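You operate a simulated robot arm through the tools that you are given. There is no shell and no other tool. Be economical: measure what you need, move in short steps, check, and stop when the job is done.

You run a simulated robot arm. Do the job below in one go: nothing can be reset, and whatever is moved stays where it is left.

JOB
Set the trim to DOWN 10, lock it, lift the trim box out on to the desk's PC end.
Fine: free the lock slider before you turn the wheel; leave the small dock where it is. Where these are worked on the way, their far stop is far enough and under half their travel is too little: lock slider.

Only the result counts: the job must be done as asked and must still hold three seconds after the hand-in. Knocking over, shifting, dropping, spilling or breaking anything else fails it.

ROBOT AND FRAMES
A 7-joint arm with a two-finger parallel gripper, fixed in place. Base frame: the origin is at the foot of the arm, x ahead of it, y to its left, z up; the work surface is at about z = 0. Readings come in mm, rad, newtons and seconds.
With the tool pointing down near the work surface it reaches from about 240 to 620 mm from the base axis. Its first joint turns from -1.152 to 1.152 rad. Payload 2.6 kg.
The TCP is the grasp point between the finger pads, 30 mm short of the fingertips. In the tool frame z runs along the fingers and y along their closing line. The gripper opens to 94 mm. The fingers are 28 mm wide and 10 mm thick; the gripper's body (50 by 96 mm) begins 55 mm behind the TCP.
Orientation is that of the tool frame in the base frame, as [roll, pitch, yaw] about the fixed x, y, z axes, in that order (R = Rz(yaw) Ry(pitch) Rx(roll)). With the fingers straight down and closing along the base's y, the tool's x points along the base's -x, its y along +y and its z along -z.

CONTROLS
- The arm moves only by the tool step_arm. Its argument "targets" is a list of rows, each a list of 3 entries, a list of its own where there are three numbers: the shift along the tool's x, y, z in mm, then the turn, a rotation vector about the tool's x, y, z in rad, then the closure, from 0 (fully open) to 1 (shut). In form: [[[x, y, z], [ax, ay, az], hand], ...]. A call has 1 to 12 rows; each row is the pose to reach, as a shift and turn from the pose commanded when the call began, along the tool's axes at that moment. Each row takes 0.2 s and may step no farther than 50 mm and 0.15 rad from the row before; otherwise, or with a gripper value out of range, the whole call is refused. Where a pose cannot be reached the arm comes as near as it can. A force on the tool above 40 N (or 10 N above the force at the start of the call, whichever is more), or a blocked arm, ends the call early, and 0.2 s more pass. The fingers move at their own pace (about 72 mm/s each) and stop on an object; they squeeze with about 34 N. The grip force told is the motor's: it shows also when the fingers shut on nothing. Time passes only in rows, and 0.2 s behind the last, so rows that repeat a pose let the fingers close. It gives the time, the measured TCP pose, the force on the tool (base axes), the opening and the grip force at its end, in the units of the frame above (readings bear some noise), with the torque about the TCP (base axes, N m) and any sound that the robot's microphone picked up.
- Cameras (640 x 400 px; columns grow to the right, rows downward): "scene" is fixed at [37, 434.7, 559.1]; the picture's right is [-0.75, -0.67, 0.00], its down [-0.40, 0.45, -0.80] and it looks along [0.53, -0.60, -0.60] (base axes); focal length 287 px, centre (320, 200). "wrist" rides on the gripper at [76, 14, -102] in the tool frame; the picture's right is [-0.18, 0.98, 0.00], its down [-0.75, -0.14, -0.64] and it looks along [-0.63, -0.12, 0.77] (tool axes); focal length 243 px, centre (320, 200). There is no depth. A picture from a camera that has moved, and an enlarged one, comes with that camera's place and axes in the base frame and with its lens.
- snapshot(camera): a new picture of that camera. The clock stands still meanwhile.
- zoom(camera, box): a new picture of the part [left, top, right, bottom] of that camera's present view, enlarged. The clock stands still meanwhile.
- sign_off(): hands the job in; it is judged then, once.

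Go step by step. Nothing tells you positions but the pictures and the camera data: compare them with the known pose of the tool, close in by small moves and look again before you grip or let go. The budget is 120 turns and 68 pictures, counting those below and the enlarged ones. Unless the task says otherwise, let go and move clear before handing in, and close with one line.

The tools are called as name(argument=value, ...) on one line, values as JSON. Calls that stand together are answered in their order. step_arm: Moves the arm, as the interface text tells. Its arguments: {"type":"object","properties":{"targets":{"type":"array"}},"required":["targets"]} The other tools are called the same way: snapshot (camera) takes a picture; zoom (camera, box) takes an enlarged picture of a part of a camera's view; sign_off () hands the job in.

At the start:

```text
clock: 0.0
tcp_pos: [347.2, -102.6, 384.3]
ee_rot: [-3.14, 0.001, 3.14]
force: [0.1, -0.5, 0.1]
moment: [0.03, 0.01, -0.03]
finger_gap: 93.9
grasp_force: 0.0
```

scene: 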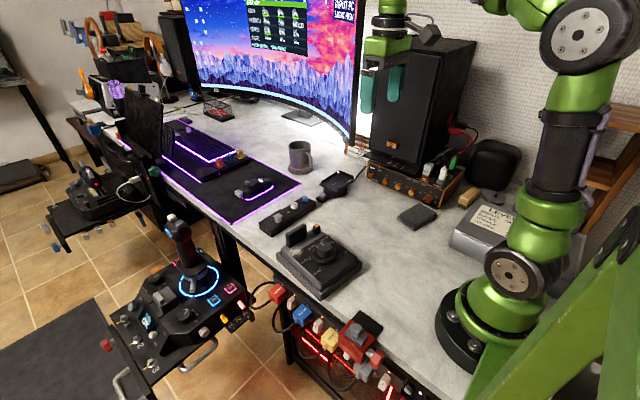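
wrist: 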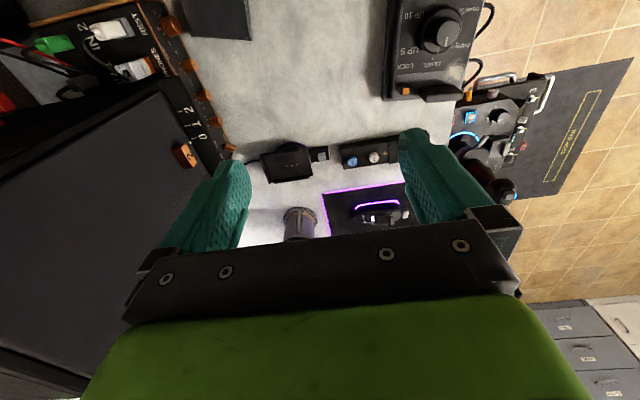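

I see a desk with a dark trim box with a wheel near the front edge, and a PC tower with a speaker. I'll zoom in on the box first.

zoom(camera="scene", box=[240, 160, 460, 300])

zoom(camera="wrist", box=[340, 0, 500, 100])

```text
2.86 times, centred on (350, 230) of scene
camera zoom: at [37.0, 434.7, 559.1], right [-0.75, -0.67, 0.0], down [-0.4, 0.45, -0.8], along [0.53, -0.6, -0.6], focal length 821 px, centre (234, 114)
```

zoom: 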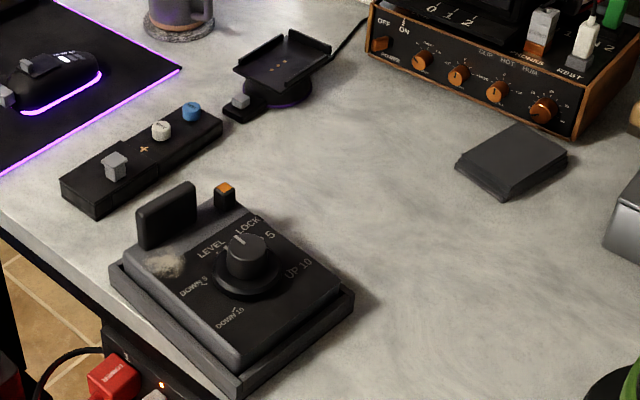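

```text
4.00 times, centred on (420, 50) of wrist
camera zoom: at [271.0, -90.0, 487.3], right [0.18, 0.98, 0.0], down [0.75, -0.14, 0.64], along [0.63, -0.12, -0.77], focal length 970 px, centre (-80, 800)
```

zoom: 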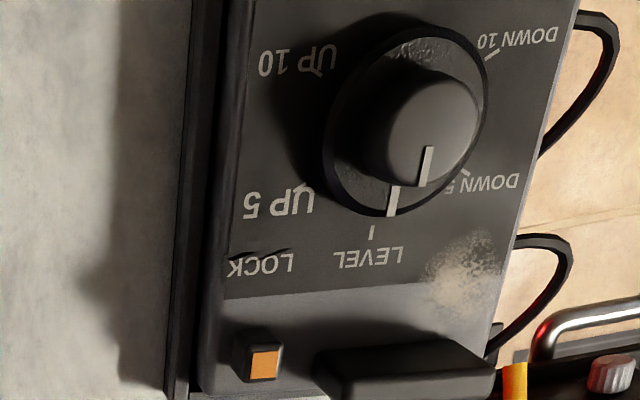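

The trim box's wheel is near (335, 80, 70). I'll move above and behind it for a closer wrist view.

step_arm(targets=[[[10, 33, 24], [0, 0, 0], 0], [[20, 66, 48], [0, 0, 0], 0], [[30, 99, 72], [0, 0, 0], 0], [[40, 132, 98], [0, 0, 0], 0], [[47, 163, 124], [0, 0, 0], 0], [[47, 163, 124], [0, 0, 0], 0]])

snapshot(camera="wrist")

zoom(camera="wrist", box=[220, 20, 420, 145])

```text
clock: 1.4
tcp_pos: [299.9, 61.7, 261.9]
ee_rot: [-3.142, 0.0, 3.14]
force: [-0.5, -0.5, 0.1]
moment: [0.0, -0.01, 0.0]
finger_gap: 94.0
grasp_force: 0.0
```

```text
63 pictures are left
camera wrist: at [224.3, 74.6, 364.6], right [0.19, 0.98, 0.0], down [0.75, -0.14, 0.64], along [0.63, -0.12, -0.77], focal length 243 px, centre (320, 200)
```

wrist: 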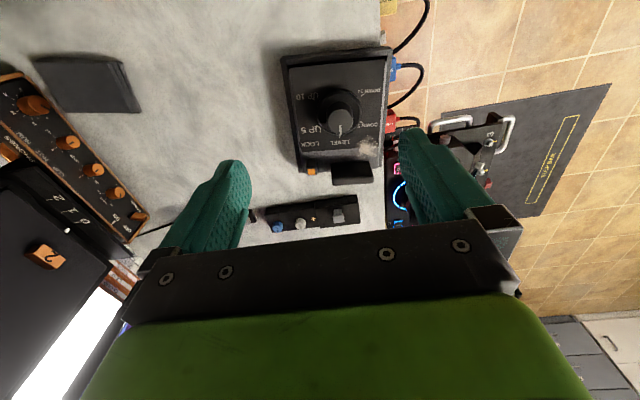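

```text
3.20 times, centred on (320, 82) of wrist
camera zoom: at [224.3, 74.6, 364.6], right [0.19, 0.98, 0.0], down [0.75, -0.14, 0.64], along [0.63, -0.12, -0.77], focal length 776 px, centre (320, 576)
```

zoom: 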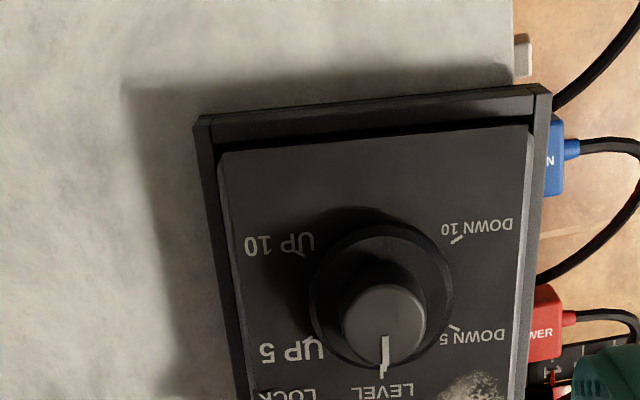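

zoom(camera="wrist", box=[260, 110, 420, 210])

zoom(camera="scene", box=[265, 215, 375, 300])

```text
4.00 times, centred on (340, 160) of wrist
camera zoom: at [224.3, 74.6, 364.6], right [0.19, 0.98, 0.0], down [0.75, -0.14, 0.64], along [0.63, -0.12, -0.77], focal length 970 px, centre (240, 360)
```

zoom: 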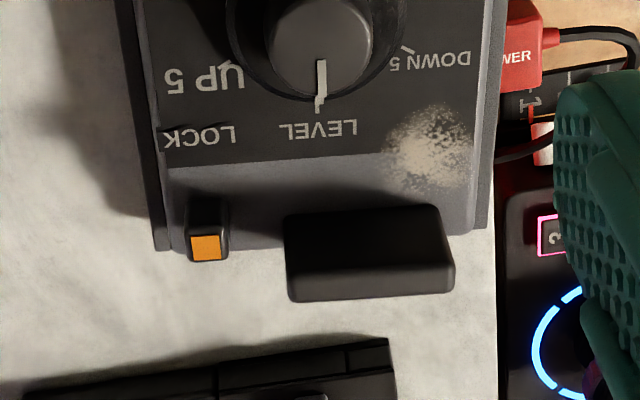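

```text
4.71 times, centred on (320, 258) of scene
camera zoom: at [36.9, 434.7, 559.1], right [-0.75, -0.67, 0.0], down [-0.4, 0.45, -0.8], along [0.53, -0.6, -0.6], focal length 1352 px, centre (320, -71)
```

zoom: 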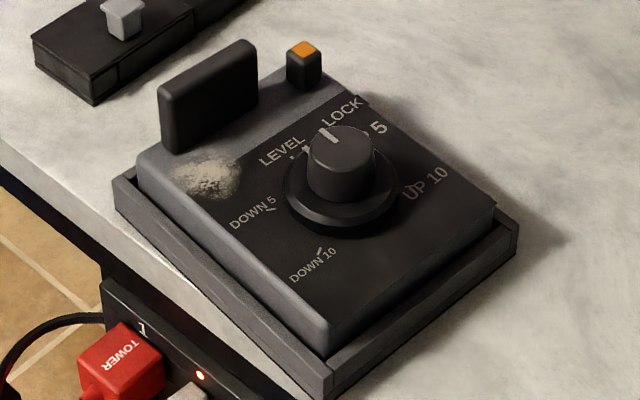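

zoom(camera="wrist", box=[290, 140, 354, 180])

zoom(camera="scene", box=[284, 215, 340, 250])

```text
10.00 times, centred on (322, 160) of wrist
camera zoom: at [224.3, 74.6, 364.6], right [0.19, 0.98, 0.0], down [0.75, -0.14, 0.64], along [0.63, -0.12, -0.77], focal length 2426 px, centre (300, 600)
```

zoom: 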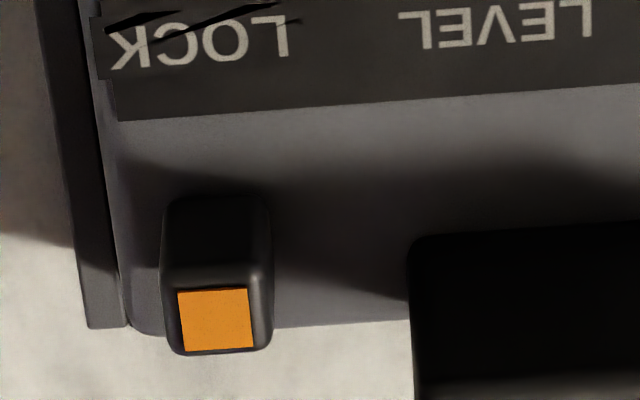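

```text
11.43 times, centred on (312, 232) of scene
camera zoom: at [36.9, 434.7, 559.1], right [-0.75, -0.67, 0.0], down [-0.4, 0.45, -0.8], along [0.53, -0.6, -0.6], focal length 3284 px, centre (411, -171)
```

zoom: 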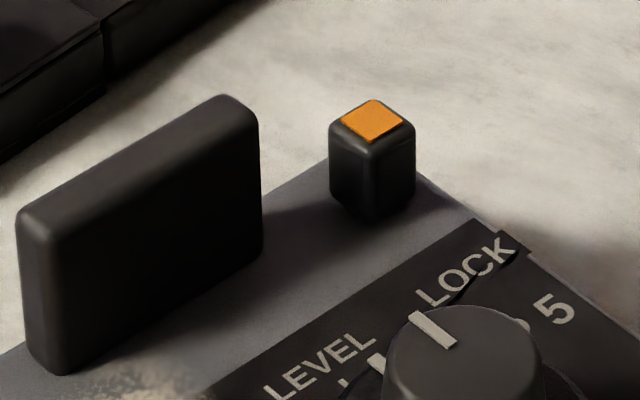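

The slider post (orange cap) is near (410, 27, 68), the box yaw is about -6°, and DOWN 10 is about 120° CCW from LEVEL. I'll turn the gripper so it closes along the box's length, and hover over the slider.

step_arm(targets=[[[-9, -3, 5], [0, 0, -0.122], 0], [[-18, -6, 10], [0, 0, -0.244], 0], [[-27, -9, 15], [0, 0, -0.366], 0], [[-36, -12, 20], [0, 0, -0.488], 0], [[-45, -15, 25], [0, 0, -0.61], 0], [[-54, -18, 30], [0, 0, -0.732], 0], [[-63, -21, 35], [0, 0, -0.854], 0], [[-72, -24, 40], [0, 0, -0.976], 0], [[-81, -27, 45], [0, 0, -1.098], 0], [[-90, -30, 50], [0, 0, -1.22], 0], [[-99, -33, 56], [0, 0, -1.342], 0], [[-108, -35, 62], [0, 0, -1.466], 0]])

snapshot(camera="wrist")

snapshot(camera="scene")

```text
clock: 4.0
tcp_pos: [406.1, 24.5, 198.9]
ee_rot: [-3.141, 0.0, -1.674]
force: [-0.9, 1.1, -0.2]
moment: [0.0, 0.02, 0.0]
finger_gap: 93.8
grasp_force: 0.1
```

```text
57 pictures are left
camera wrist: at [385.8, -51.3, 301.1], right [-0.96, 0.28, 0.0], down [0.22, 0.74, 0.64], along [0.18, 0.62, -0.77], focal length 243 px, centre (320, 200)
```

wrist: 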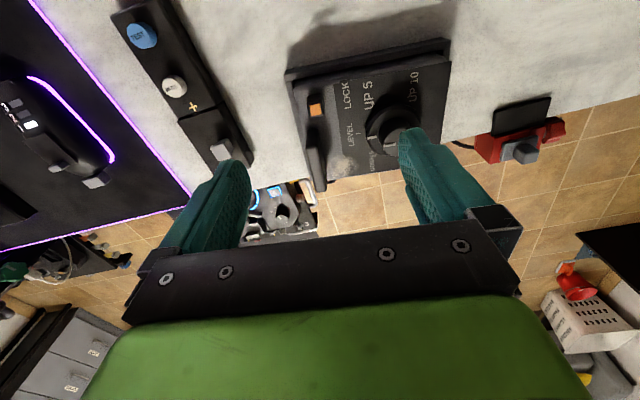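

```text
56 pictures are left
```

scene: 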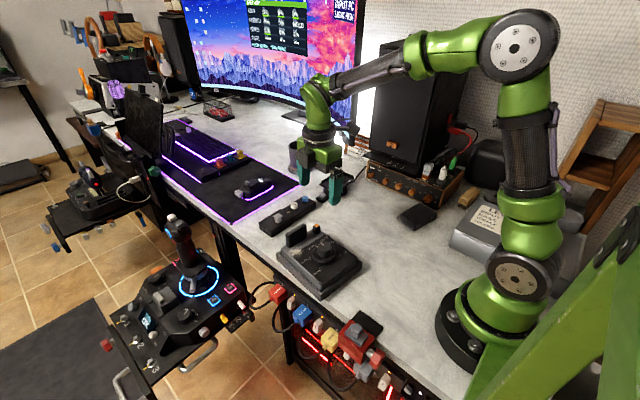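

zoom(camera="wrist", box=[272, 75, 352, 125])

zoom(camera="wrist", box=[270, 30, 470, 200])

```text
8.00 times, centred on (312, 100) of wrist
camera zoom: at [385.8, -51.3, 301.1], right [-0.96, 0.28, 0.0], down [0.22, 0.74, 0.64], along [0.18, 0.62, -0.77], focal length 1941 px, centre (384, 1000)
```

zoom: 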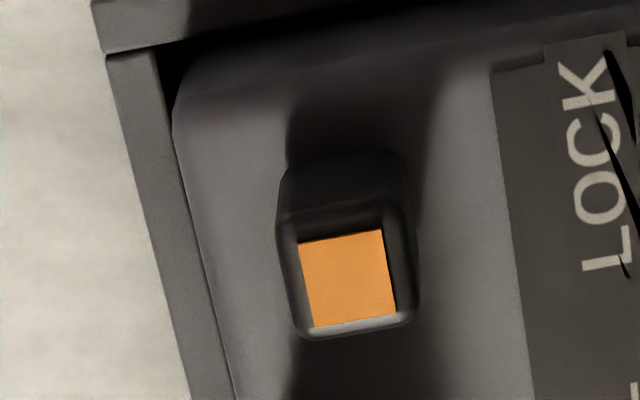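

```text
2.35 times, centred on (370, 115) of wrist
camera zoom: at [385.8, -51.3, 301.1], right [-0.96, 0.28, 0.0], down [0.22, 0.74, 0.64], along [0.18, 0.62, -0.77], focal length 571 px, centre (202, 400)
```

zoom: 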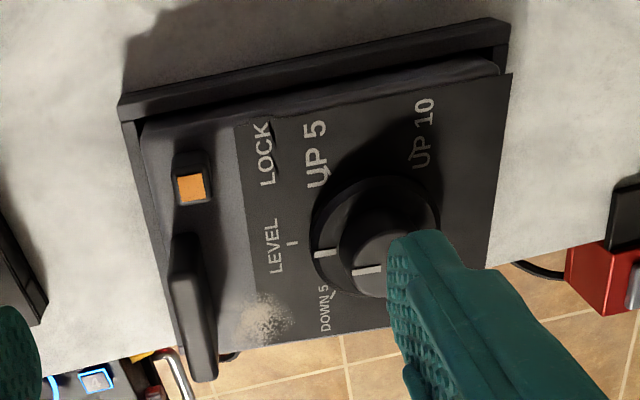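

Slider cap at about (412.8, 26.6, 68), ledge about z = 47. I'll descend in part, with the fingers partly closed, and check.

step_arm(targets=[[[2, -6, 30], [0, 0, 0], 0.3], [[2, -6.5, 60], [0, 0, 0], 0.55], [[2, -6.5, 80], [0, 0, 0], 0.6], [[2, -6.5, 88], [0, 0, 0], 0.6], [[2, -6.5, 88], [0, 0, 0], 0.6]])

snapshot(camera="wrist")

zoom(camera="scene", box=[265, 175, 375, 260])

```text
clock: 5.2
tcp_pos: [413.9, 22.8, 109.9]
ee_rot: [-3.141, 0.0, -1.675]
force: [-0.4, -0.2, -0.2]
moment: [-0.03, 0.04, -0.02]
finger_gap: 37.7
grasp_force: 0.1
```

```text
53 pictures are left
camera wrist: at [392.2, -52.9, 213.5], right [-0.96, 0.29, 0.0], down [0.22, 0.73, 0.64], along [0.18, 0.62, -0.77], focal length 243 px, centre (320, 200)
```

wrist: 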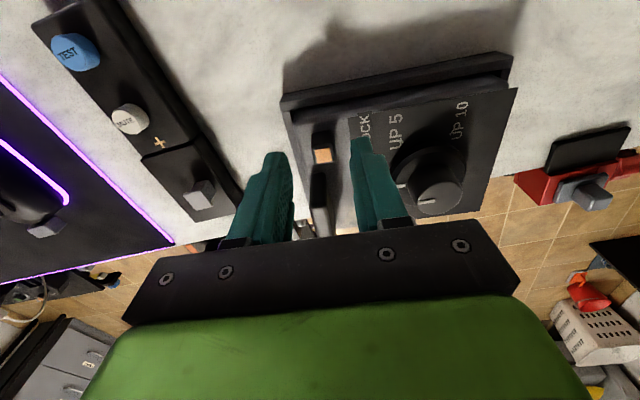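

```text
4.71 times, centred on (320, 218) of scene
camera zoom: at [37.0, 434.7, 559.1], right [-0.75, -0.67, 0.0], down [-0.4, 0.45, -0.8], along [0.53, -0.6, -0.6], focal length 1352 px, centre (320, 118)
```

zoom: 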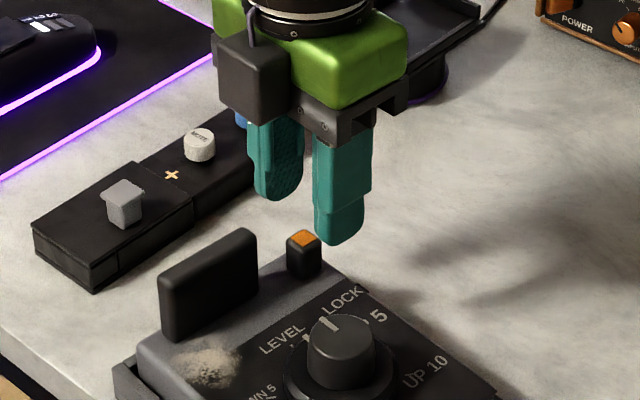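

Aligned. Descending to z = 80 and closing on the post.

step_arm(targets=[[[0, 0, 15], [0, 0, 0], 0.6], [[0, 0, 29], [0, 0, 0], 0.6], [[0, 0, 29], [0, 0, 0], 0.75], [[0, 0, 29], [0, 0, 0], 0.85]])

zoom(camera="scene", box=[265, 195, 375, 280])

```text
clock: 6.2
tcp_pos: [413.8, 23.7, 80.4]
ee_rot: [3.141, 0.0, -1.678]
force: [-0.5, -0.2, -0.2]
moment: [-0.06, 0.03, 0.03]
finger_gap: 15.2
grasp_force: 6.2
```

```text
4.71 times, centred on (320, 238) of scene
camera zoom: at [37.0, 434.7, 559.1], right [-0.75, -0.67, 0.0], down [-0.4, 0.45, -0.8], along [0.53, -0.6, -0.6], focal length 1352 px, centre (320, 24)
```

zoom: 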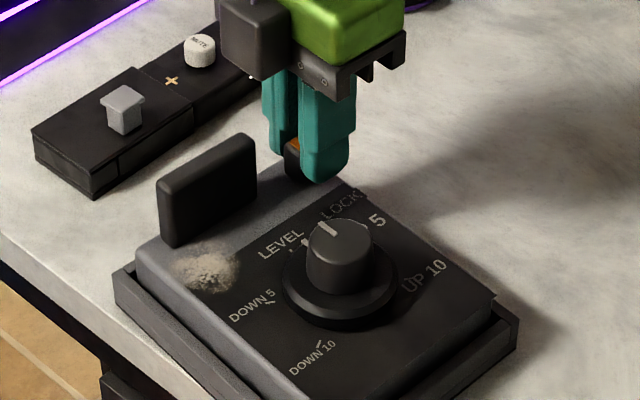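

Gripped at 15 mm. I'll probe the slide direction by small moves along the rear edge towards the handle.

step_arm(targets=[[[0, 0, 0], [0, 0, 0], 0.95], [[-1.5, 0, 0], [0, 0, 0], 0.95], [[-3, 0, 0], [0, 0, 0], 0.95]])

zoom(camera="scene", box=[265, 195, 375, 280])

```text
clock: 7.0
tcp_pos: [414.5, 25.5, 80.1]
ee_rot: [-3.141, 0.0, -1.678]
force: [0.0, -3.0, -0.3]
moment: [-0.18, -0.05, 0.04]
finger_gap: 14.5
grasp_force: 34.0
```

```text
4.71 times, centred on (320, 238) of scene
camera zoom: at [37.0, 434.7, 559.1], right [-0.75, -0.67, 0.0], down [-0.4, 0.45, -0.8], along [0.53, -0.6, -0.6], focal length 1352 px, centre (320, 24)
```

zoom: 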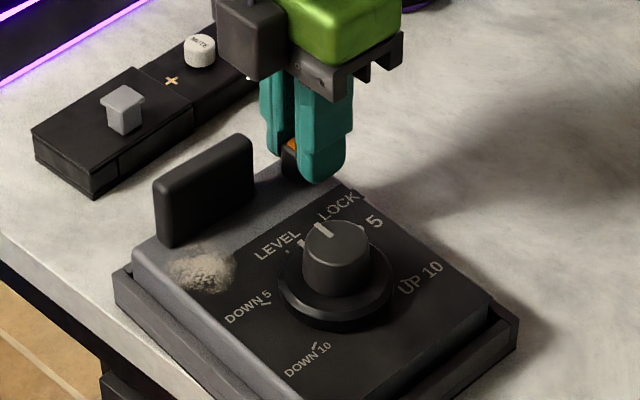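

The box itself took up slack in its tray. I'll push a little farther, watching the force.

step_arm(targets=[[[-1, 0, 0], [0, 0, 0], 0.95], [[-2, 0, 0], [0, 0, 0], 0.95]])

zoom(camera="scene", box=[265, 195, 375, 280])

```text
clock: 7.6
tcp_pos: [414.0, 25.1, 82.1]
ee_rot: [-3.141, -0.004, -1.679]
force: [-4.4, -15.0, 3.6]
moment: [-0.36, 0.11, 0.11]
finger_gap: 14.5
grasp_force: 34.5
```

```text
4.71 times, centred on (320, 238) of scene
camera zoom: at [37.0, 434.7, 559.1], right [-0.75, -0.67, 0.0], down [-0.4, 0.45, -0.8], along [0.53, -0.6, -0.6], focal length 1352 px, centre (320, 24)
```

zoom: 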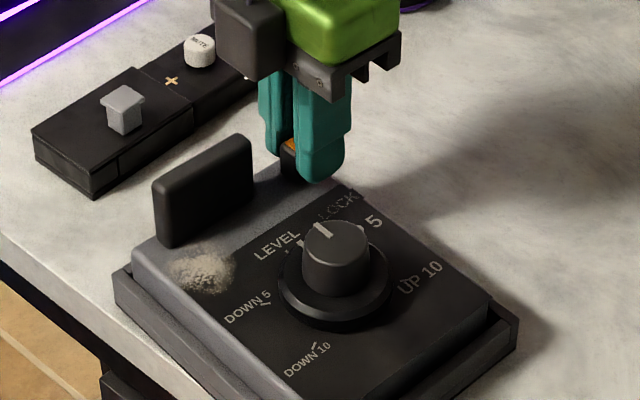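

No slip, and the box is blocked at 15 N, so it isn't that way. I'll back off and probe the other way.

step_arm(targets=[[[1, 0, 1], [0, 0, 0], 0.95], [[2, 0, 1], [0, 0, 0], 0.95], [[3, 0, 1], [0, 0, 0], 0.95], [[4, 0, 1], [0, 0, 0], 0.95], [[5, 0, 1], [0, 0, 0], 0.95], [[6, 0, 1], [0, 0, 0], 0.95]])

zoom(camera="scene", box=[265, 195, 375, 280])

```text
clock: 9.0
tcp_pos: [414.1, 24.7, 80.3]
ee_rot: [3.141, 0.003, -1.674]
force: [1.1, 6.7, 10.4]
moment: [0.25, 0.13, -0.13]
finger_gap: 14.6
grasp_force: 34.4
```

```text
4.71 times, centred on (320, 238) of scene
camera zoom: at [36.9, 434.7, 559.1], right [-0.75, -0.67, 0.0], down [-0.4, 0.45, -0.8], along [0.53, -0.6, -0.6], focal length 1352 px, centre (320, 24)
```

zoom: 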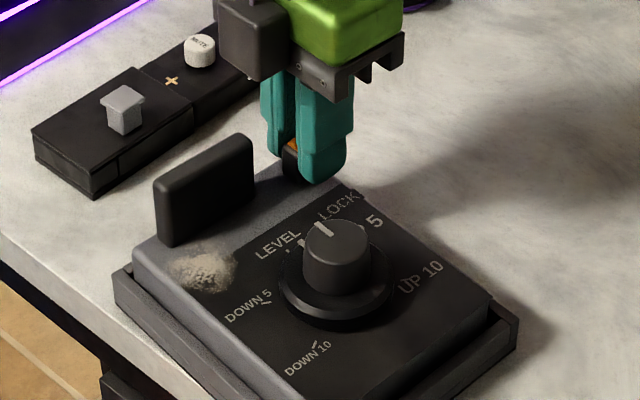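

step_arm(targets=[[[0, 0, -1], [0, 0, 0], 0.95], [[1, 0, -1], [0, 0, 0], 0.95], [[2, 0, -1], [0, 0, 0], 0.95], [[3, 0, -1], [0, 0, 0], 0.95]])

zoom(camera="scene", box=[265, 195, 375, 280])

```text
clock: 10.0
tcp_pos: [413.3, 19.4, 81.3]
ee_rot: [3.141, 0.003, -1.677]
force: [0.4, 11.7, -0.5]
moment: [0.69, -0.05, -0.17]
finger_gap: 14.7
grasp_force: 33.6
```

```text
4.71 times, centred on (320, 238) of scene
camera zoom: at [37.0, 434.7, 559.1], right [-0.75, -0.67, 0.0], down [-0.4, 0.45, -0.8], along [0.53, -0.6, -0.6], focal length 1352 px, centre (320, 24)
```

zoom: 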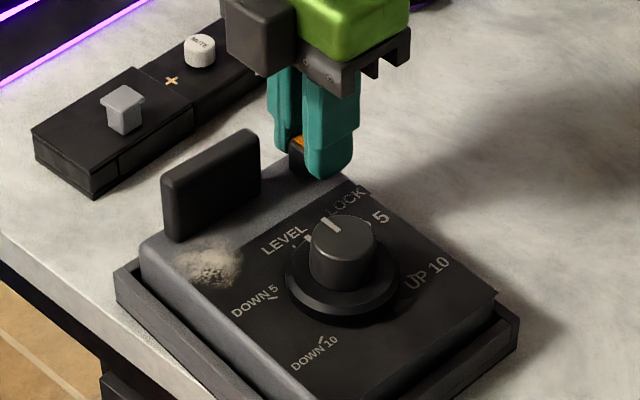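

Also blocked that way. I'll return to the middle and probe along the box's length.

step_arm(targets=[[[-1.5, 0, 0], [0, 0, 0], 0.95], [[-3, 0, 0], [0, 0, 0], 0.95], [[-3, 1, 0], [0, 0, 0], 0.95], [[-3, 2, 0], [0, 0, 0], 0.95], [[-3, 3, 0], [0, 0, 0], 0.95]])

zoom(camera="scene", box=[265, 195, 375, 280])

```text
clock: 11.2
tcp_pos: [410.4, 22.3, 81.5]
ee_rot: [3.141, 0.002, -1.677]
force: [-0.1, -1.0, -0.4]
moment: [-0.14, -0.13, -0.01]
finger_gap: 14.5
grasp_force: 33.5
```

```text
4.71 times, centred on (320, 238) of scene
camera zoom: at [37.0, 434.7, 559.1], right [-0.75, -0.67, 0.0], down [-0.4, 0.45, -0.8], along [0.53, -0.6, -0.6], focal length 1352 px, centre (320, 24)
```

zoom: 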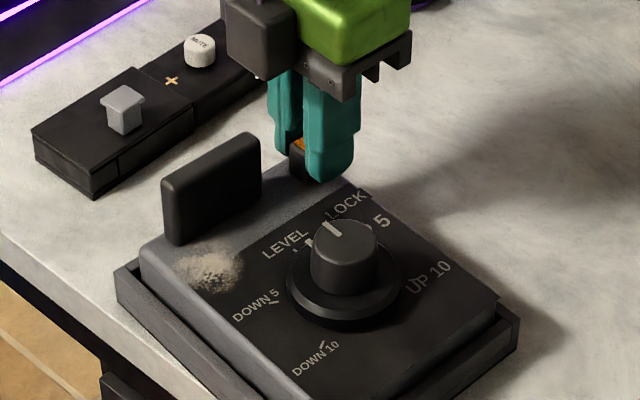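

Force is low and the post moved about 3 mm towards the wheel. I'll continue.

step_arm(targets=[[[0, 1, 0], [0, 0, 0], 0.95], [[0, 2, 0], [0, 0, 0], 0.95], [[0, 3, 0], [0, 0, 0], 0.95], [[0, 4, 0], [0, 0, 0], 0.95]])

zoom(camera="scene", box=[265, 195, 375, 280])

```text
clock: 12.2
tcp_pos: [407.7, 21.4, 81.5]
ee_rot: [3.141, 0.002, -1.677]
force: [0.3, 0.9, 0.4]
moment: [-0.12, -0.13, -0.01]
finger_gap: 14.4
grasp_force: 33.9
```

```text
4.71 times, centred on (320, 238) of scene
camera zoom: at [37.0, 434.7, 559.1], right [-0.75, -0.67, 0.0], down [-0.4, 0.45, -0.8], along [0.53, -0.6, -0.6], focal length 1352 px, centre (320, 24)
```

zoom: 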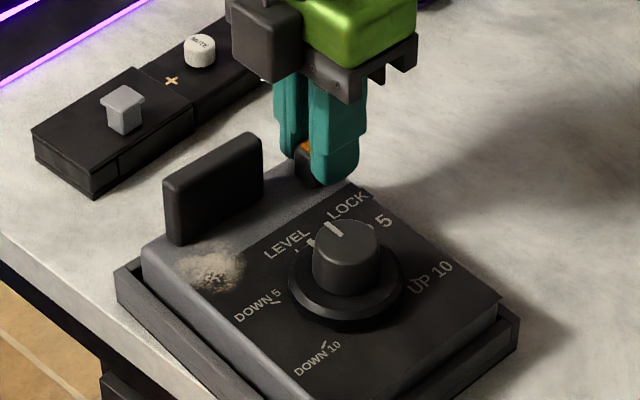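

step_arm(targets=[[[0, 1, 0], [0, 0, 0], 0.95], [[0, 2, 0], [0, 0, 0], 0.95], [[0, 3, 0], [0, 0, 0], 0.95], [[0, 4, 0], [0, 0, 0], 0.95], [[0, 5, 0], [0, 0, 0], 0.95]])

zoom(camera="scene", box=[265, 195, 375, 280])

```text
clock: 13.4
tcp_pos: [401.8, 22.2, 80.9]
ee_rot: [-3.141, 0.002, -1.677]
force: [0.0, 0.0, -0.4]
moment: [-0.12, -0.1, 0.02]
finger_gap: 14.7
grasp_force: 34.0
```

```text
4.71 times, centred on (320, 238) of scene
camera zoom: at [37.0, 434.7, 559.1], right [-0.75, -0.67, 0.0], down [-0.4, 0.45, -0.8], along [0.53, -0.6, -0.6], focal length 1352 px, centre (320, 24)
```

zoom: 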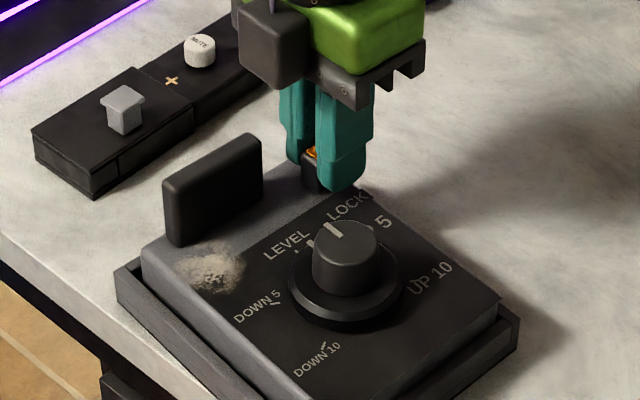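

The slider is clearly moving along the length with little force. I'll continue to its stop.

step_arm(targets=[[[0, 1, 0], [0, 0, 0], 0.95], [[0, 2, 0], [0, 0, 0], 0.95], [[0, 3, 0], [0, 0, 0], 0.95]])

zoom(camera="scene", box=[265, 195, 375, 280])

```text
clock: 14.2
tcp_pos: [399.1, 21.3, 82.1]
ee_rot: [3.141, -0.001, -1.676]
force: [0.0, -0.5, -1.0]
moment: [-0.13, -0.07, 0.0]
finger_gap: 14.7
grasp_force: 34.3
```

```text
4.71 times, centred on (320, 238) of scene
camera zoom: at [37.0, 434.7, 559.1], right [-0.75, -0.67, 0.0], down [-0.4, 0.45, -0.8], along [0.53, -0.6, -0.6], focal length 1352 px, centre (320, 24)
```

zoom: 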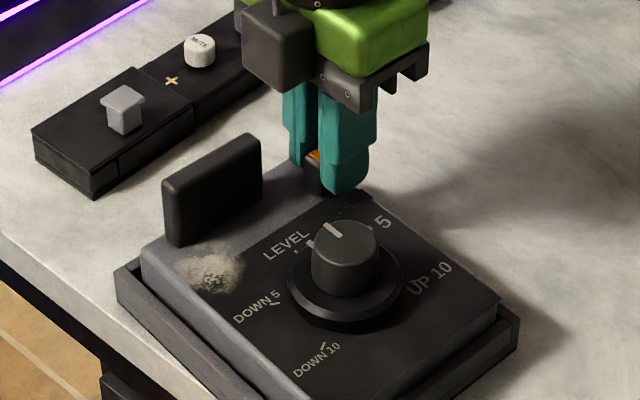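

step_arm(targets=[[[0, 1, 0], [0, 0, 0], 0.95], [[0, 2, 0], [0, 0, 0], 0.95], [[0, 3, 0], [0, 0, 0], 0.95], [[0, 4, 0], [0, 0, 0], 0.95]])

zoom(camera="scene", box=[265, 195, 375, 280])

```text
clock: 15.2
tcp_pos: [395.3, 23.2, 81.7]
ee_rot: [-3.14, 0.0, -1.677]
force: [1.3, -1.0, 0.0]
moment: [-0.09, -0.09, -0.11]
finger_gap: 14.7
grasp_force: 34.3
```

```text
4.71 times, centred on (320, 238) of scene
camera zoom: at [37.0, 434.7, 559.1], right [-0.75, -0.67, 0.0], down [-0.4, 0.45, -0.8], along [0.53, -0.6, -0.6], focal length 1352 px, centre (320, 24)
```

zoom: 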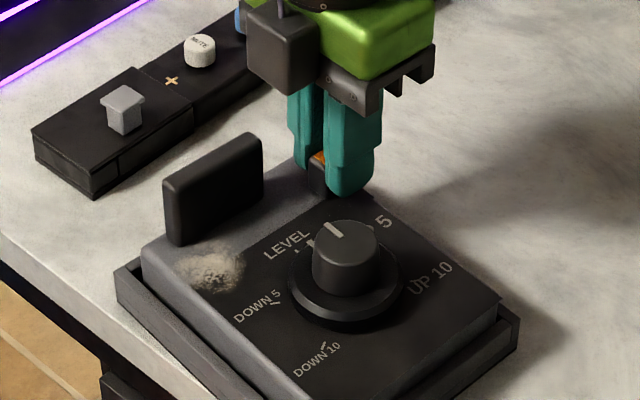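

step_arm(targets=[[[0, 1, 0], [0, 0, 0], 0.95], [[0, 2, 0], [0, 0, 0], 0.95]])

zoom(camera="scene", box=[265, 195, 375, 280])

```text
clock: 15.8
tcp_pos: [392.7, 23.2, 82.0]
ee_rot: [-3.138, 0.001, -1.675]
force: [8.8, -2.8, 0.0]
moment: [-0.09, -0.31, -0.11]
finger_gap: 14.7
grasp_force: 34.4
```

```text
4.71 times, centred on (320, 238) of scene
camera zoom: at [37.0, 434.7, 559.1], right [-0.75, -0.67, 0.0], down [-0.4, 0.45, -0.8], along [0.53, -0.6, -0.6], focal length 1352 px, centre (320, 24)
```

zoom: 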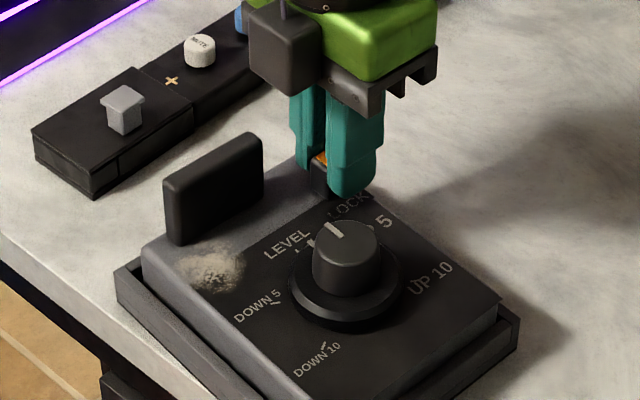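

The stop is reached (8.8 N). I'll ease off, release, and rise, then look at the slider.

step_arm(targets=[[[0, -1, 0], [0, 0, 0], 0.95], [[0, -1, 0], [0, 0, 0], 0.75], [[0, -1, 0], [0, 0, 0], 0.6], [[0, -1, 0], [0, 0, 0], 0.6], [[0, -1, -30], [0, 0, 0], 0.6], [[0, -1, -70], [0, 0, 0], 0.4], [[0, -1, -70], [0, 0, 0], 0.4]])

zoom(camera="wrist", box=[270, 40, 470, 165])

zoom(camera="scene", box=[265, 215, 375, 300])

```text
clock: 17.4
tcp_pos: [394.8, 23.3, 149.6]
ee_rot: [3.141, -0.001, -1.674]
force: [-1.0, -0.8, 0.0]
moment: [0.01, 0.01, -0.03]
finger_gap: 56.5
grasp_force: 0.0
```

```text
3.20 times, centred on (370, 102) of wrist
camera zoom: at [373.9, -52.3, 252.6], right [-0.96, 0.29, 0.0], down [0.22, 0.73, 0.64], along [0.18, 0.62, -0.77], focal length 776 px, centre (160, 512)
```

zoom: 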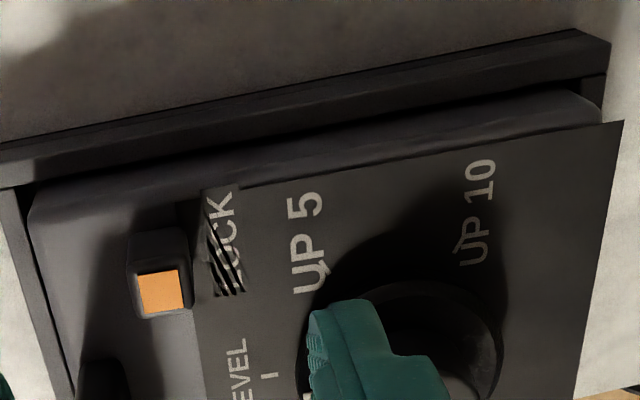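

```text
4.71 times, centred on (320, 258) of scene
camera zoom: at [37.0, 434.7, 559.1], right [-0.75, -0.67, 0.0], down [-0.4, 0.45, -0.8], along [0.53, -0.6, -0.6], focal length 1352 px, centre (320, -71)
```

zoom: 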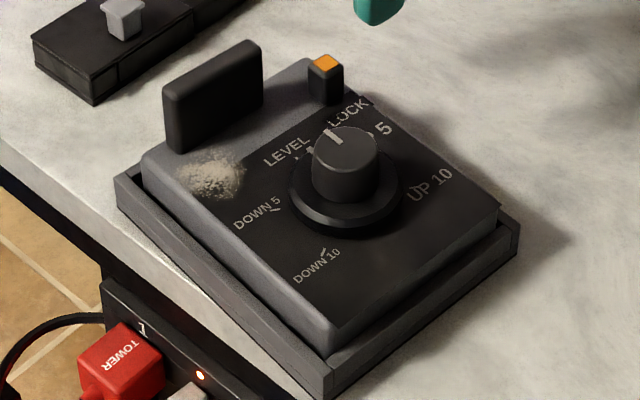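

The slider is now against the LOCK label edge. I'll go over the wheel, turning the gripper back for a long counterclockwise swing.

step_arm(targets=[[[-4, 5, -3], [0, 0, 0.14], 0.4], [[-8, 10, -6], [0, 0, 0.28], 0.4], [[-12, 15, -9], [0, 0, 0.42], 0.4], [[-16, 20, -12], [0, 0, 0.56], 0.4], [[-20, 25, -15], [0, 0, 0.7], 0.4], [[-24, 30, -18], [0, 0, 0.84], 0.4], [[-28, 35, -20], [0, 0, 0.98], 0.4], [[-32, 40, -20], [0, 0, 1.12], 0.4], [[-36, 45, -20], [0, 0, 1.26], 0.4], [[-40, 50, -20], [0, 0, 1.4], 0.4], [[-43, 55, -20], [0, 0, 1.47], 0.4], [[-45, 60, -20], [0, 0, 1.47], 0.4]])

snapshot(camera="wrist")

```text
clock: 20.0
tcp_pos: [337.7, 73.9, 171.0]
ee_rot: [-3.141, -0.001, 3.137]
force: [1.0, 0.2, -1.0]
moment: [0.01, 0.02, 0.02]
finger_gap: 56.3
grasp_force: 0.0
```

```text
38 pictures are left
camera wrist: at [263.5, 87.7, 273.8], right [0.19, 0.98, 0.0], down [0.75, -0.15, 0.64], along [0.63, -0.12, -0.77], focal length 243 px, centre (320, 200)
```

wrist: 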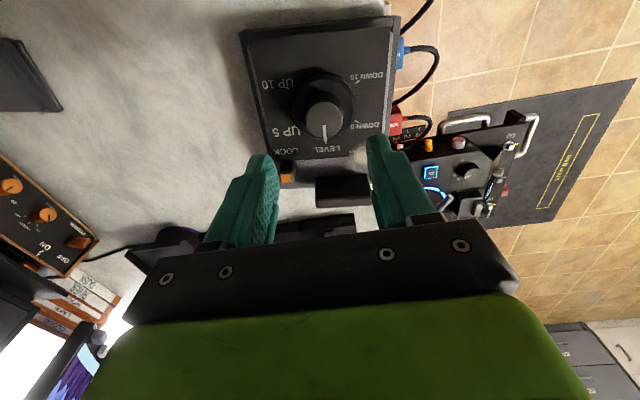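

step_arm(targets=[[[-1, 1, 0], [0, 0, 0.14], 0.4], [[-1.8, 2.2, 10], [0, 0, 0.28], 0.4], [[-1.8, 2.2, 20], [0, 0, 0.42], 0.4], [[-1.8, 2.2, 30], [0, 0, 0.56], 0.4], [[-1.8, 2.2, 40], [0, 0, 0.6], 0.4], [[-1.8, 2.2, 55], [0, 0, 0.6], 0.4], [[-1.8, 2.2, 55], [0, 0, 0.6], 0.4]])

snapshot(camera="wrist")

zoom(camera="scene", box=[265, 195, 375, 280])

```text
clock: 21.6
tcp_pos: [340.8, 75.7, 116.6]
ee_rot: [-3.142, 0.001, 2.535]
force: [-0.2, -0.4, -0.2]
moment: [-0.03, 0.05, 0.0]
finger_gap: 56.4
grasp_force: 0.1
```

```text
37 pictures are left
camera wrist: at [287.0, 130.0, 219.4], right [0.71, 0.7, 0.0], down [0.54, -0.55, 0.64], along [0.45, -0.46, -0.77], focal length 243 px, centre (320, 200)
```

wrist: 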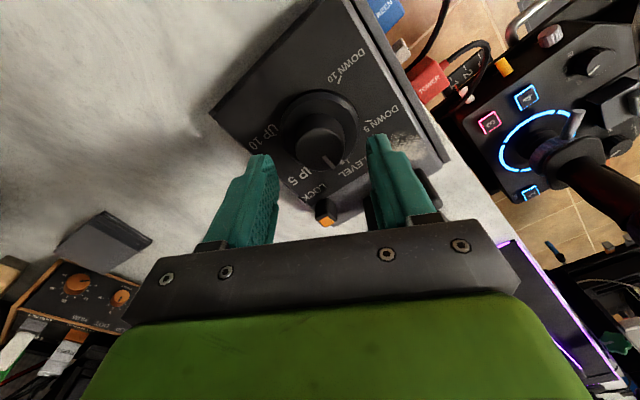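

```text
4.71 times, centred on (320, 238) of scene
camera zoom: at [37.0, 434.7, 559.1], right [-0.75, -0.67, 0.0], down [-0.4, 0.45, -0.8], along [0.53, -0.6, -0.6], focal length 1352 px, centre (320, 24)
```

zoom: 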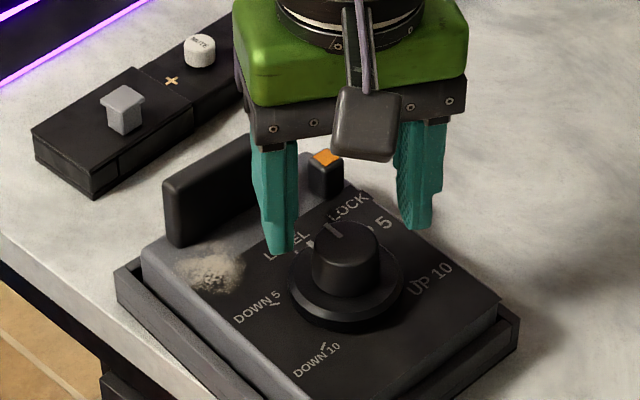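

Knob and TCP agree within about 2 mm. Descending and closing on the knob.

step_arm(targets=[[[0, 0, 15], [0, 0, 0], 0.4], [[0, 0, 28], [0, 0, 0], 0.4], [[0, 0, 28], [0, 0, 0], 0.55], [[0, 0, 28], [0, 0, 0], 0.65], [[0, 0, 28], [0, 0, 0], 0.8], [[0, 0, 28], [0, 0, 0], 0.8]])

zoom(camera="scene", box=[265, 195, 375, 280])

```text
clock: 23.0
tcp_pos: [339.4, 76.3, 87.9]
ee_rot: [3.139, 0.002, 2.537]
force: [-2.0, -4.3, 15.0]
moment: [-0.14, 0.14, -0.02]
finger_gap: 32.7
grasp_force: 33.7
```

```text
4.71 times, centred on (320, 238) of scene
camera zoom: at [36.9, 434.7, 559.1], right [-0.75, -0.67, 0.0], down [-0.4, 0.45, -0.8], along [0.53, -0.6, -0.6], focal length 1352 px, centre (320, 24)
```

zoom: 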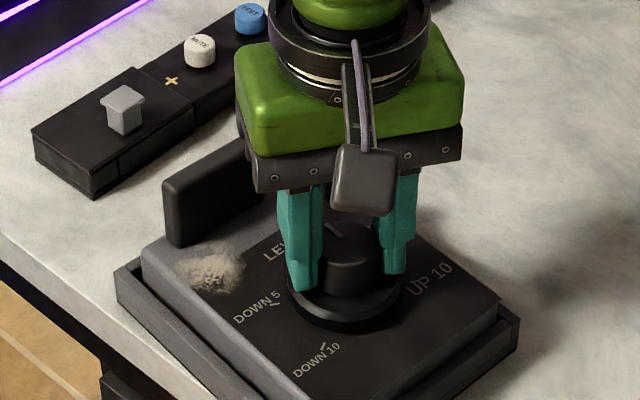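

The tips touch the disc, so I'll raise 2 mm, then test-turn slightly.

step_arm(targets=[[[0, 0, -2.5], [0, 0, 0], 0.5], [[0, 0, -2.5], [0, 0, 0], 0.5], [[0, 0, -2.5], [0, 0, 0], 0.8], [[0, 0, -2.5], [0, 0, 0], 0.8], [[0, 0, -2.5], [0, 0, 0], 0.8], [[0, 0, -2.5], [0, 0, -0.05], 0.8], [[0, 0, -2.5], [0, 0, -0.1], 0.8]])

zoom(camera="scene", box=[265, 195, 375, 280])

```text
clock: 24.6
tcp_pos: [339.8, 76.5, 91.9]
ee_rot: [3.141, 0.001, 2.637]
force: [0.0, -0.5, 1.0]
moment: [-0.03, 0.03, 0.0]
finger_gap: 32.7
grasp_force: 34.0
```

```text
4.71 times, centred on (320, 238) of scene
camera zoom: at [37.0, 434.7, 559.1], right [-0.75, -0.67, 0.0], down [-0.4, 0.45, -0.8], along [0.53, -0.6, -0.6], focal length 1352 px, centre (320, 24)
```

zoom: 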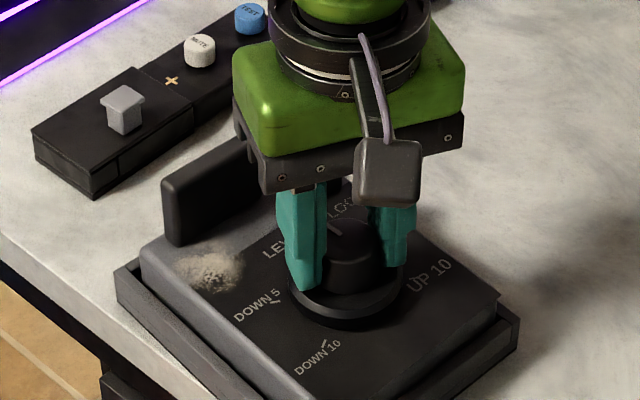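

It turns with no torque, and the box stays still. Continuing the turn.

step_arm(targets=[[[0, 0, 0], [0, 0, -0.1], 0.8], [[0, 0, 0], [0, 0, -0.2], 0.8], [[0, 0, 0], [0, 0, -0.3], 0.8], [[0, 0, 0], [0, 0, -0.4], 0.8]])

zoom(camera="wrist", box=[220, 60, 420, 200])

```text
clock: 25.6
tcp_pos: [341.0, 77.2, 90.4]
ee_rot: [3.141, 0.001, 3.038]
force: [0.5, -0.1, 0.5]
moment: [0.02, 0.05, -0.03]
finger_gap: 32.5
grasp_force: 34.3
```

```text
2.86 times, centred on (320, 130) of wrist
camera zoom: at [267.4, 97.4, 194.2], right [0.28, 0.96, 0.0], down [0.74, -0.22, 0.64], along [0.62, -0.18, -0.77], focal length 693 px, centre (320, 400)
```

zoom: 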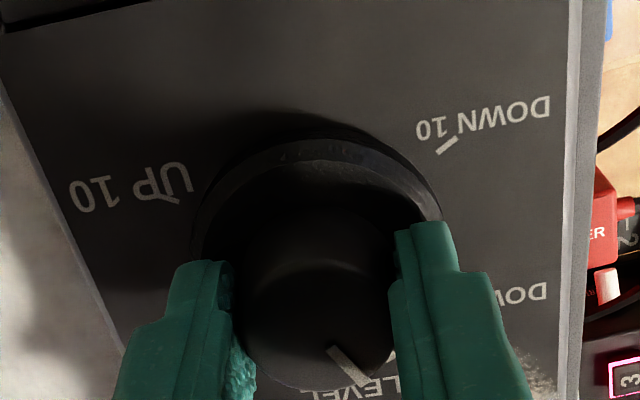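

The pointer follows, so this is the free position. Continuing to about 1.8 rad total.

step_arm(targets=[[[0, 0, 0], [0, 0, -0.13], 0.8], [[0, 0, 0], [0, 0, -0.26], 0.8], [[0, 0, 0], [0, 0, -0.39], 0.8], [[0, 0, 0], [0, 0, -0.52], 0.8], [[0, 0, 0], [0, 0, -0.65], 0.8], [[0, 0, 0], [0, 0, -0.78], 0.8], [[0, 0, 0], [0, 0, -0.91], 0.8], [[0, 0, 0], [0, 0, -1.04], 0.8], [[0, 0, 0], [0, 0, -1.17], 0.8], [[0, 0, 0], [0, 0, -1.3], 0.8]])

snapshot(camera="wrist")

zoom(camera="scene", box=[300, 225, 360, 275])

```text
clock: 27.8
tcp_pos: [340.5, 77.2, 90.1]
ee_rot: [-3.141, 0.001, -1.942]
force: [0.8, -0.1, -0.2]
moment: [0.04, 0.06, 0.01]
finger_gap: 32.5
grasp_force: 33.8
```

```text
32 pictures are left
camera wrist: at [300.6, 9.2, 194.2], right [-0.85, 0.53, 0.0], down [0.41, 0.65, 0.64], along [0.34, 0.54, -0.77], focal length 243 px, centre (320, 200)
```

wrist: 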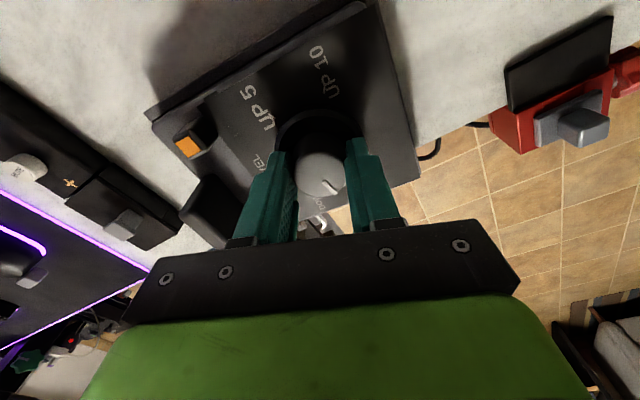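

```text
8.00 times, centred on (330, 250) of scene
camera zoom: at [37.0, 434.7, 559.1], right [-0.75, -0.67, 0.0], down [-0.4, 0.45, -0.8], along [0.53, -0.6, -0.6], focal length 2299 px, centre (240, -200)
```

zoom: 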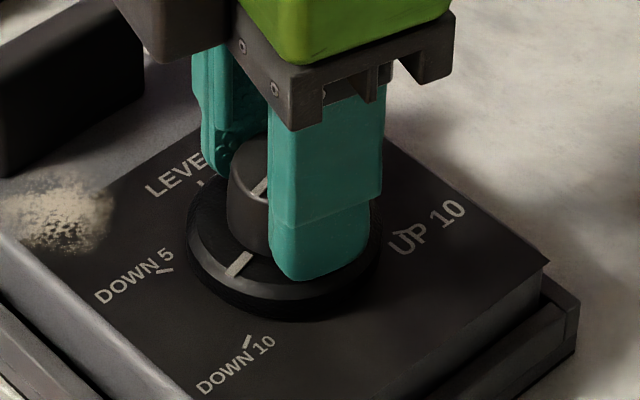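

The disc's mark lies between DOWN 5 and DOWN 10. I'll turn about 0.28 rad more and compare.

step_arm(targets=[[[0, 0, 0], [0, 0, -0.1], 0.8], [[0, 0, 0], [0, 0, -0.2], 0.8], [[0, 0, 0], [0, 0, -0.28], 0.8], [[0, 0, 0], [0, 0, -0.28], 0.8]])

zoom(camera="scene", box=[300, 230, 360, 275])

```text
clock: 28.8
tcp_pos: [340.8, 76.6, 91.6]
ee_rot: [-3.141, 0.001, -1.665]
force: [-0.1, 0.7, 0.6]
moment: [-0.05, -0.01, -0.01]
finger_gap: 32.6
grasp_force: 34.2
```

```text
8.89 times, centred on (330, 252) of scene
camera zoom: at [37.0, 434.7, 559.1], right [-0.75, -0.67, 0.0], down [-0.4, 0.45, -0.8], along [0.53, -0.6, -0.6], focal length 2555 px, centre (231, -267)
```

zoom: 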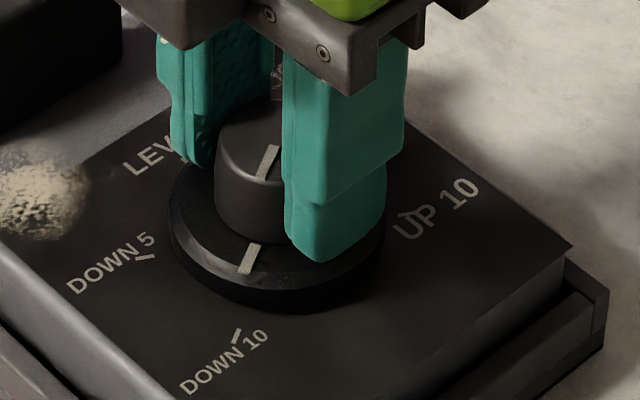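

Close. I'll release, rise, and compare from above at high zoom.

step_arm(targets=[[[0, 0, 0], [0, 0, 0], 0.6], [[0, 0, 0], [0, 0, 0], 0.4], [[0, 0, 0], [0, 0, 0], 0.3], [[0, 0, -40], [0, 0, 0], 0.2], [[0, 0, -85], [0, 0, 0], 0.0], [[0, 30, -120], [0, 0, 0], 0.0], [[0, 30, -120], [0, 0, 0], 0.0]])

snapshot(camera="wrist")

zoom(camera="scene", box=[305, 230, 361, 275])

```text
clock: 30.4
tcp_pos: [310.2, 81.2, 212.0]
ee_rot: [-3.141, -0.002, -1.666]
force: [-0.1, -0.1, 0.5]
moment: [0.0, 0.03, -0.01]
finger_gap: 94.0
grasp_force: 0.0
```

```text
29 pictures are left
camera wrist: at [289.7, 5.3, 313.7], right [-0.96, 0.28, 0.0], down [0.21, 0.74, 0.64], along [0.18, 0.62, -0.77], focal length 243 px, centre (320, 200)
```

wrist: 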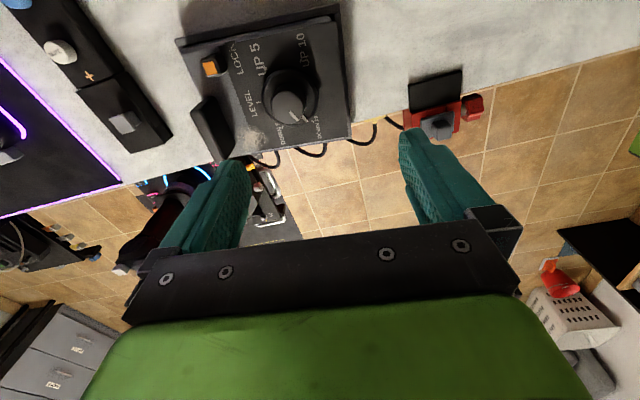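

```text
8.89 times, centred on (333, 252) of scene
camera zoom: at [36.9, 434.7, 559.1], right [-0.75, -0.67, 0.0], down [-0.4, 0.45, -0.8], along [0.53, -0.6, -0.6], focal length 2555 px, centre (204, -267)
```

zoom: 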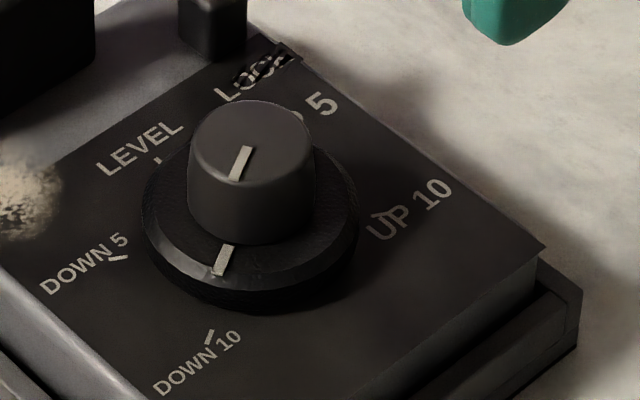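

zoom(camera="wrist", box=[235, 60, 331, 150])

```text
4.44 times, centred on (283, 105) of wrist
camera zoom: at [289.7, 5.3, 313.7], right [-0.96, 0.28, 0.0], down [0.21, 0.74, 0.64], along [0.18, 0.62, -0.77], focal length 1078 px, centre (484, 622)
```

zoom: 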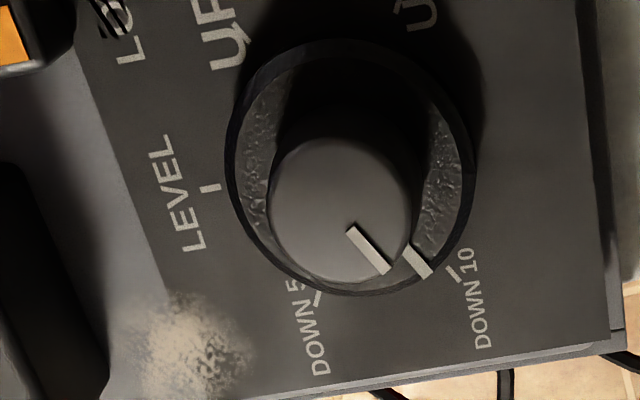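

The mark measures about 3° short of DOWN 10 in two views. I'll regrip and add 0.05 rad.

step_arm(targets=[[[0, -30, 35], [0, 0, 0], 0.2], [[0, -30, 80], [0, 0, 0], 0.4], [[0, -30, 120], [0, 0, 0], 0.4], [[0, -30, 120], [0, 0, 0], 0.6], [[0, -30, 120], [0, 0, 0], 0.8], [[0, -30, 120], [0, 0, 0], 0.8], [[0, -30, 120], [0, 0, -0.05], 0.8], [[0, -30, 120], [0, 0, -0.05], 0.8], [[0, -30, 120], [0, 0, -0.05], 0.6], [[0, -30, 120], [0, 0, -0.05], 0.4], [[0, -30, 80], [0, 0, -0.05], 0.2], [[0, -30, 35], [0, 0, -0.05], 0]])

step_arm(targets=[[[0, 30, -35], [0, 0, 0.05], 0], [[0, 30, -35], [0, 0, 0.05], 0]])

zoom(camera="wrist", box=[235, 60, 331, 150])

zoom(camera="scene", box=[305, 230, 361, 275])

```text
clock: 33.0
tcp_pos: [338.8, 76.5, 175.7]
ee_rot: [-3.141, 0.0, -1.617]
force: [-0.6, -0.3, 0.2]
moment: [-0.01, 0.03, -0.02]
finger_gap: 93.9
grasp_force: 0.2
```

```text
clock: 33.6
tcp_pos: [308.0, 78.7, 211.9]
ee_rot: [3.141, 0.0, -1.667]
force: [-0.3, 0.2, 0.6]
moment: [-0.02, -0.02, -0.03]
finger_gap: 94.0
grasp_force: 0.0
```

```text
4.44 times, centred on (283, 105) of wrist
camera zoom: at [287.4, 2.5, 314.7], right [-0.96, 0.28, 0.0], down [0.21, 0.74, 0.64], along [0.18, 0.62, -0.77], focal length 1078 px, centre (484, 622)
```

zoom: 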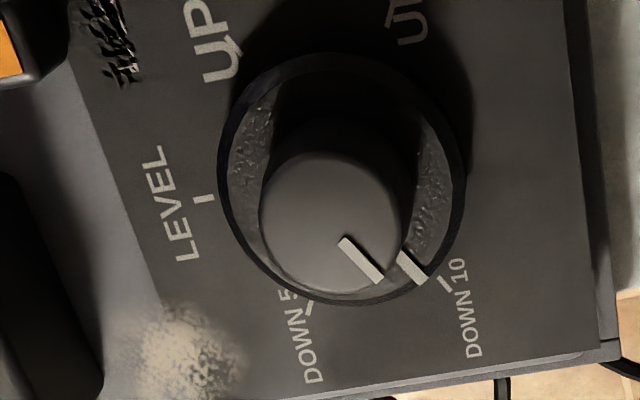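

```text
8.89 times, centred on (333, 252) of scene
camera zoom: at [36.9, 434.7, 559.1], right [-0.75, -0.67, 0.0], down [-0.4, 0.45, -0.8], along [0.53, -0.6, -0.6], focal length 2555 px, centre (204, -267)
```

zoom: 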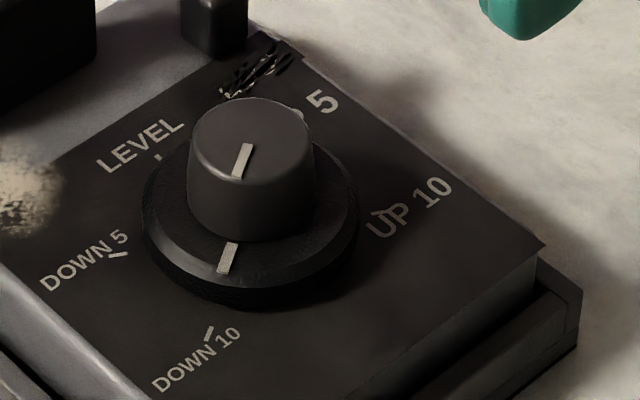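

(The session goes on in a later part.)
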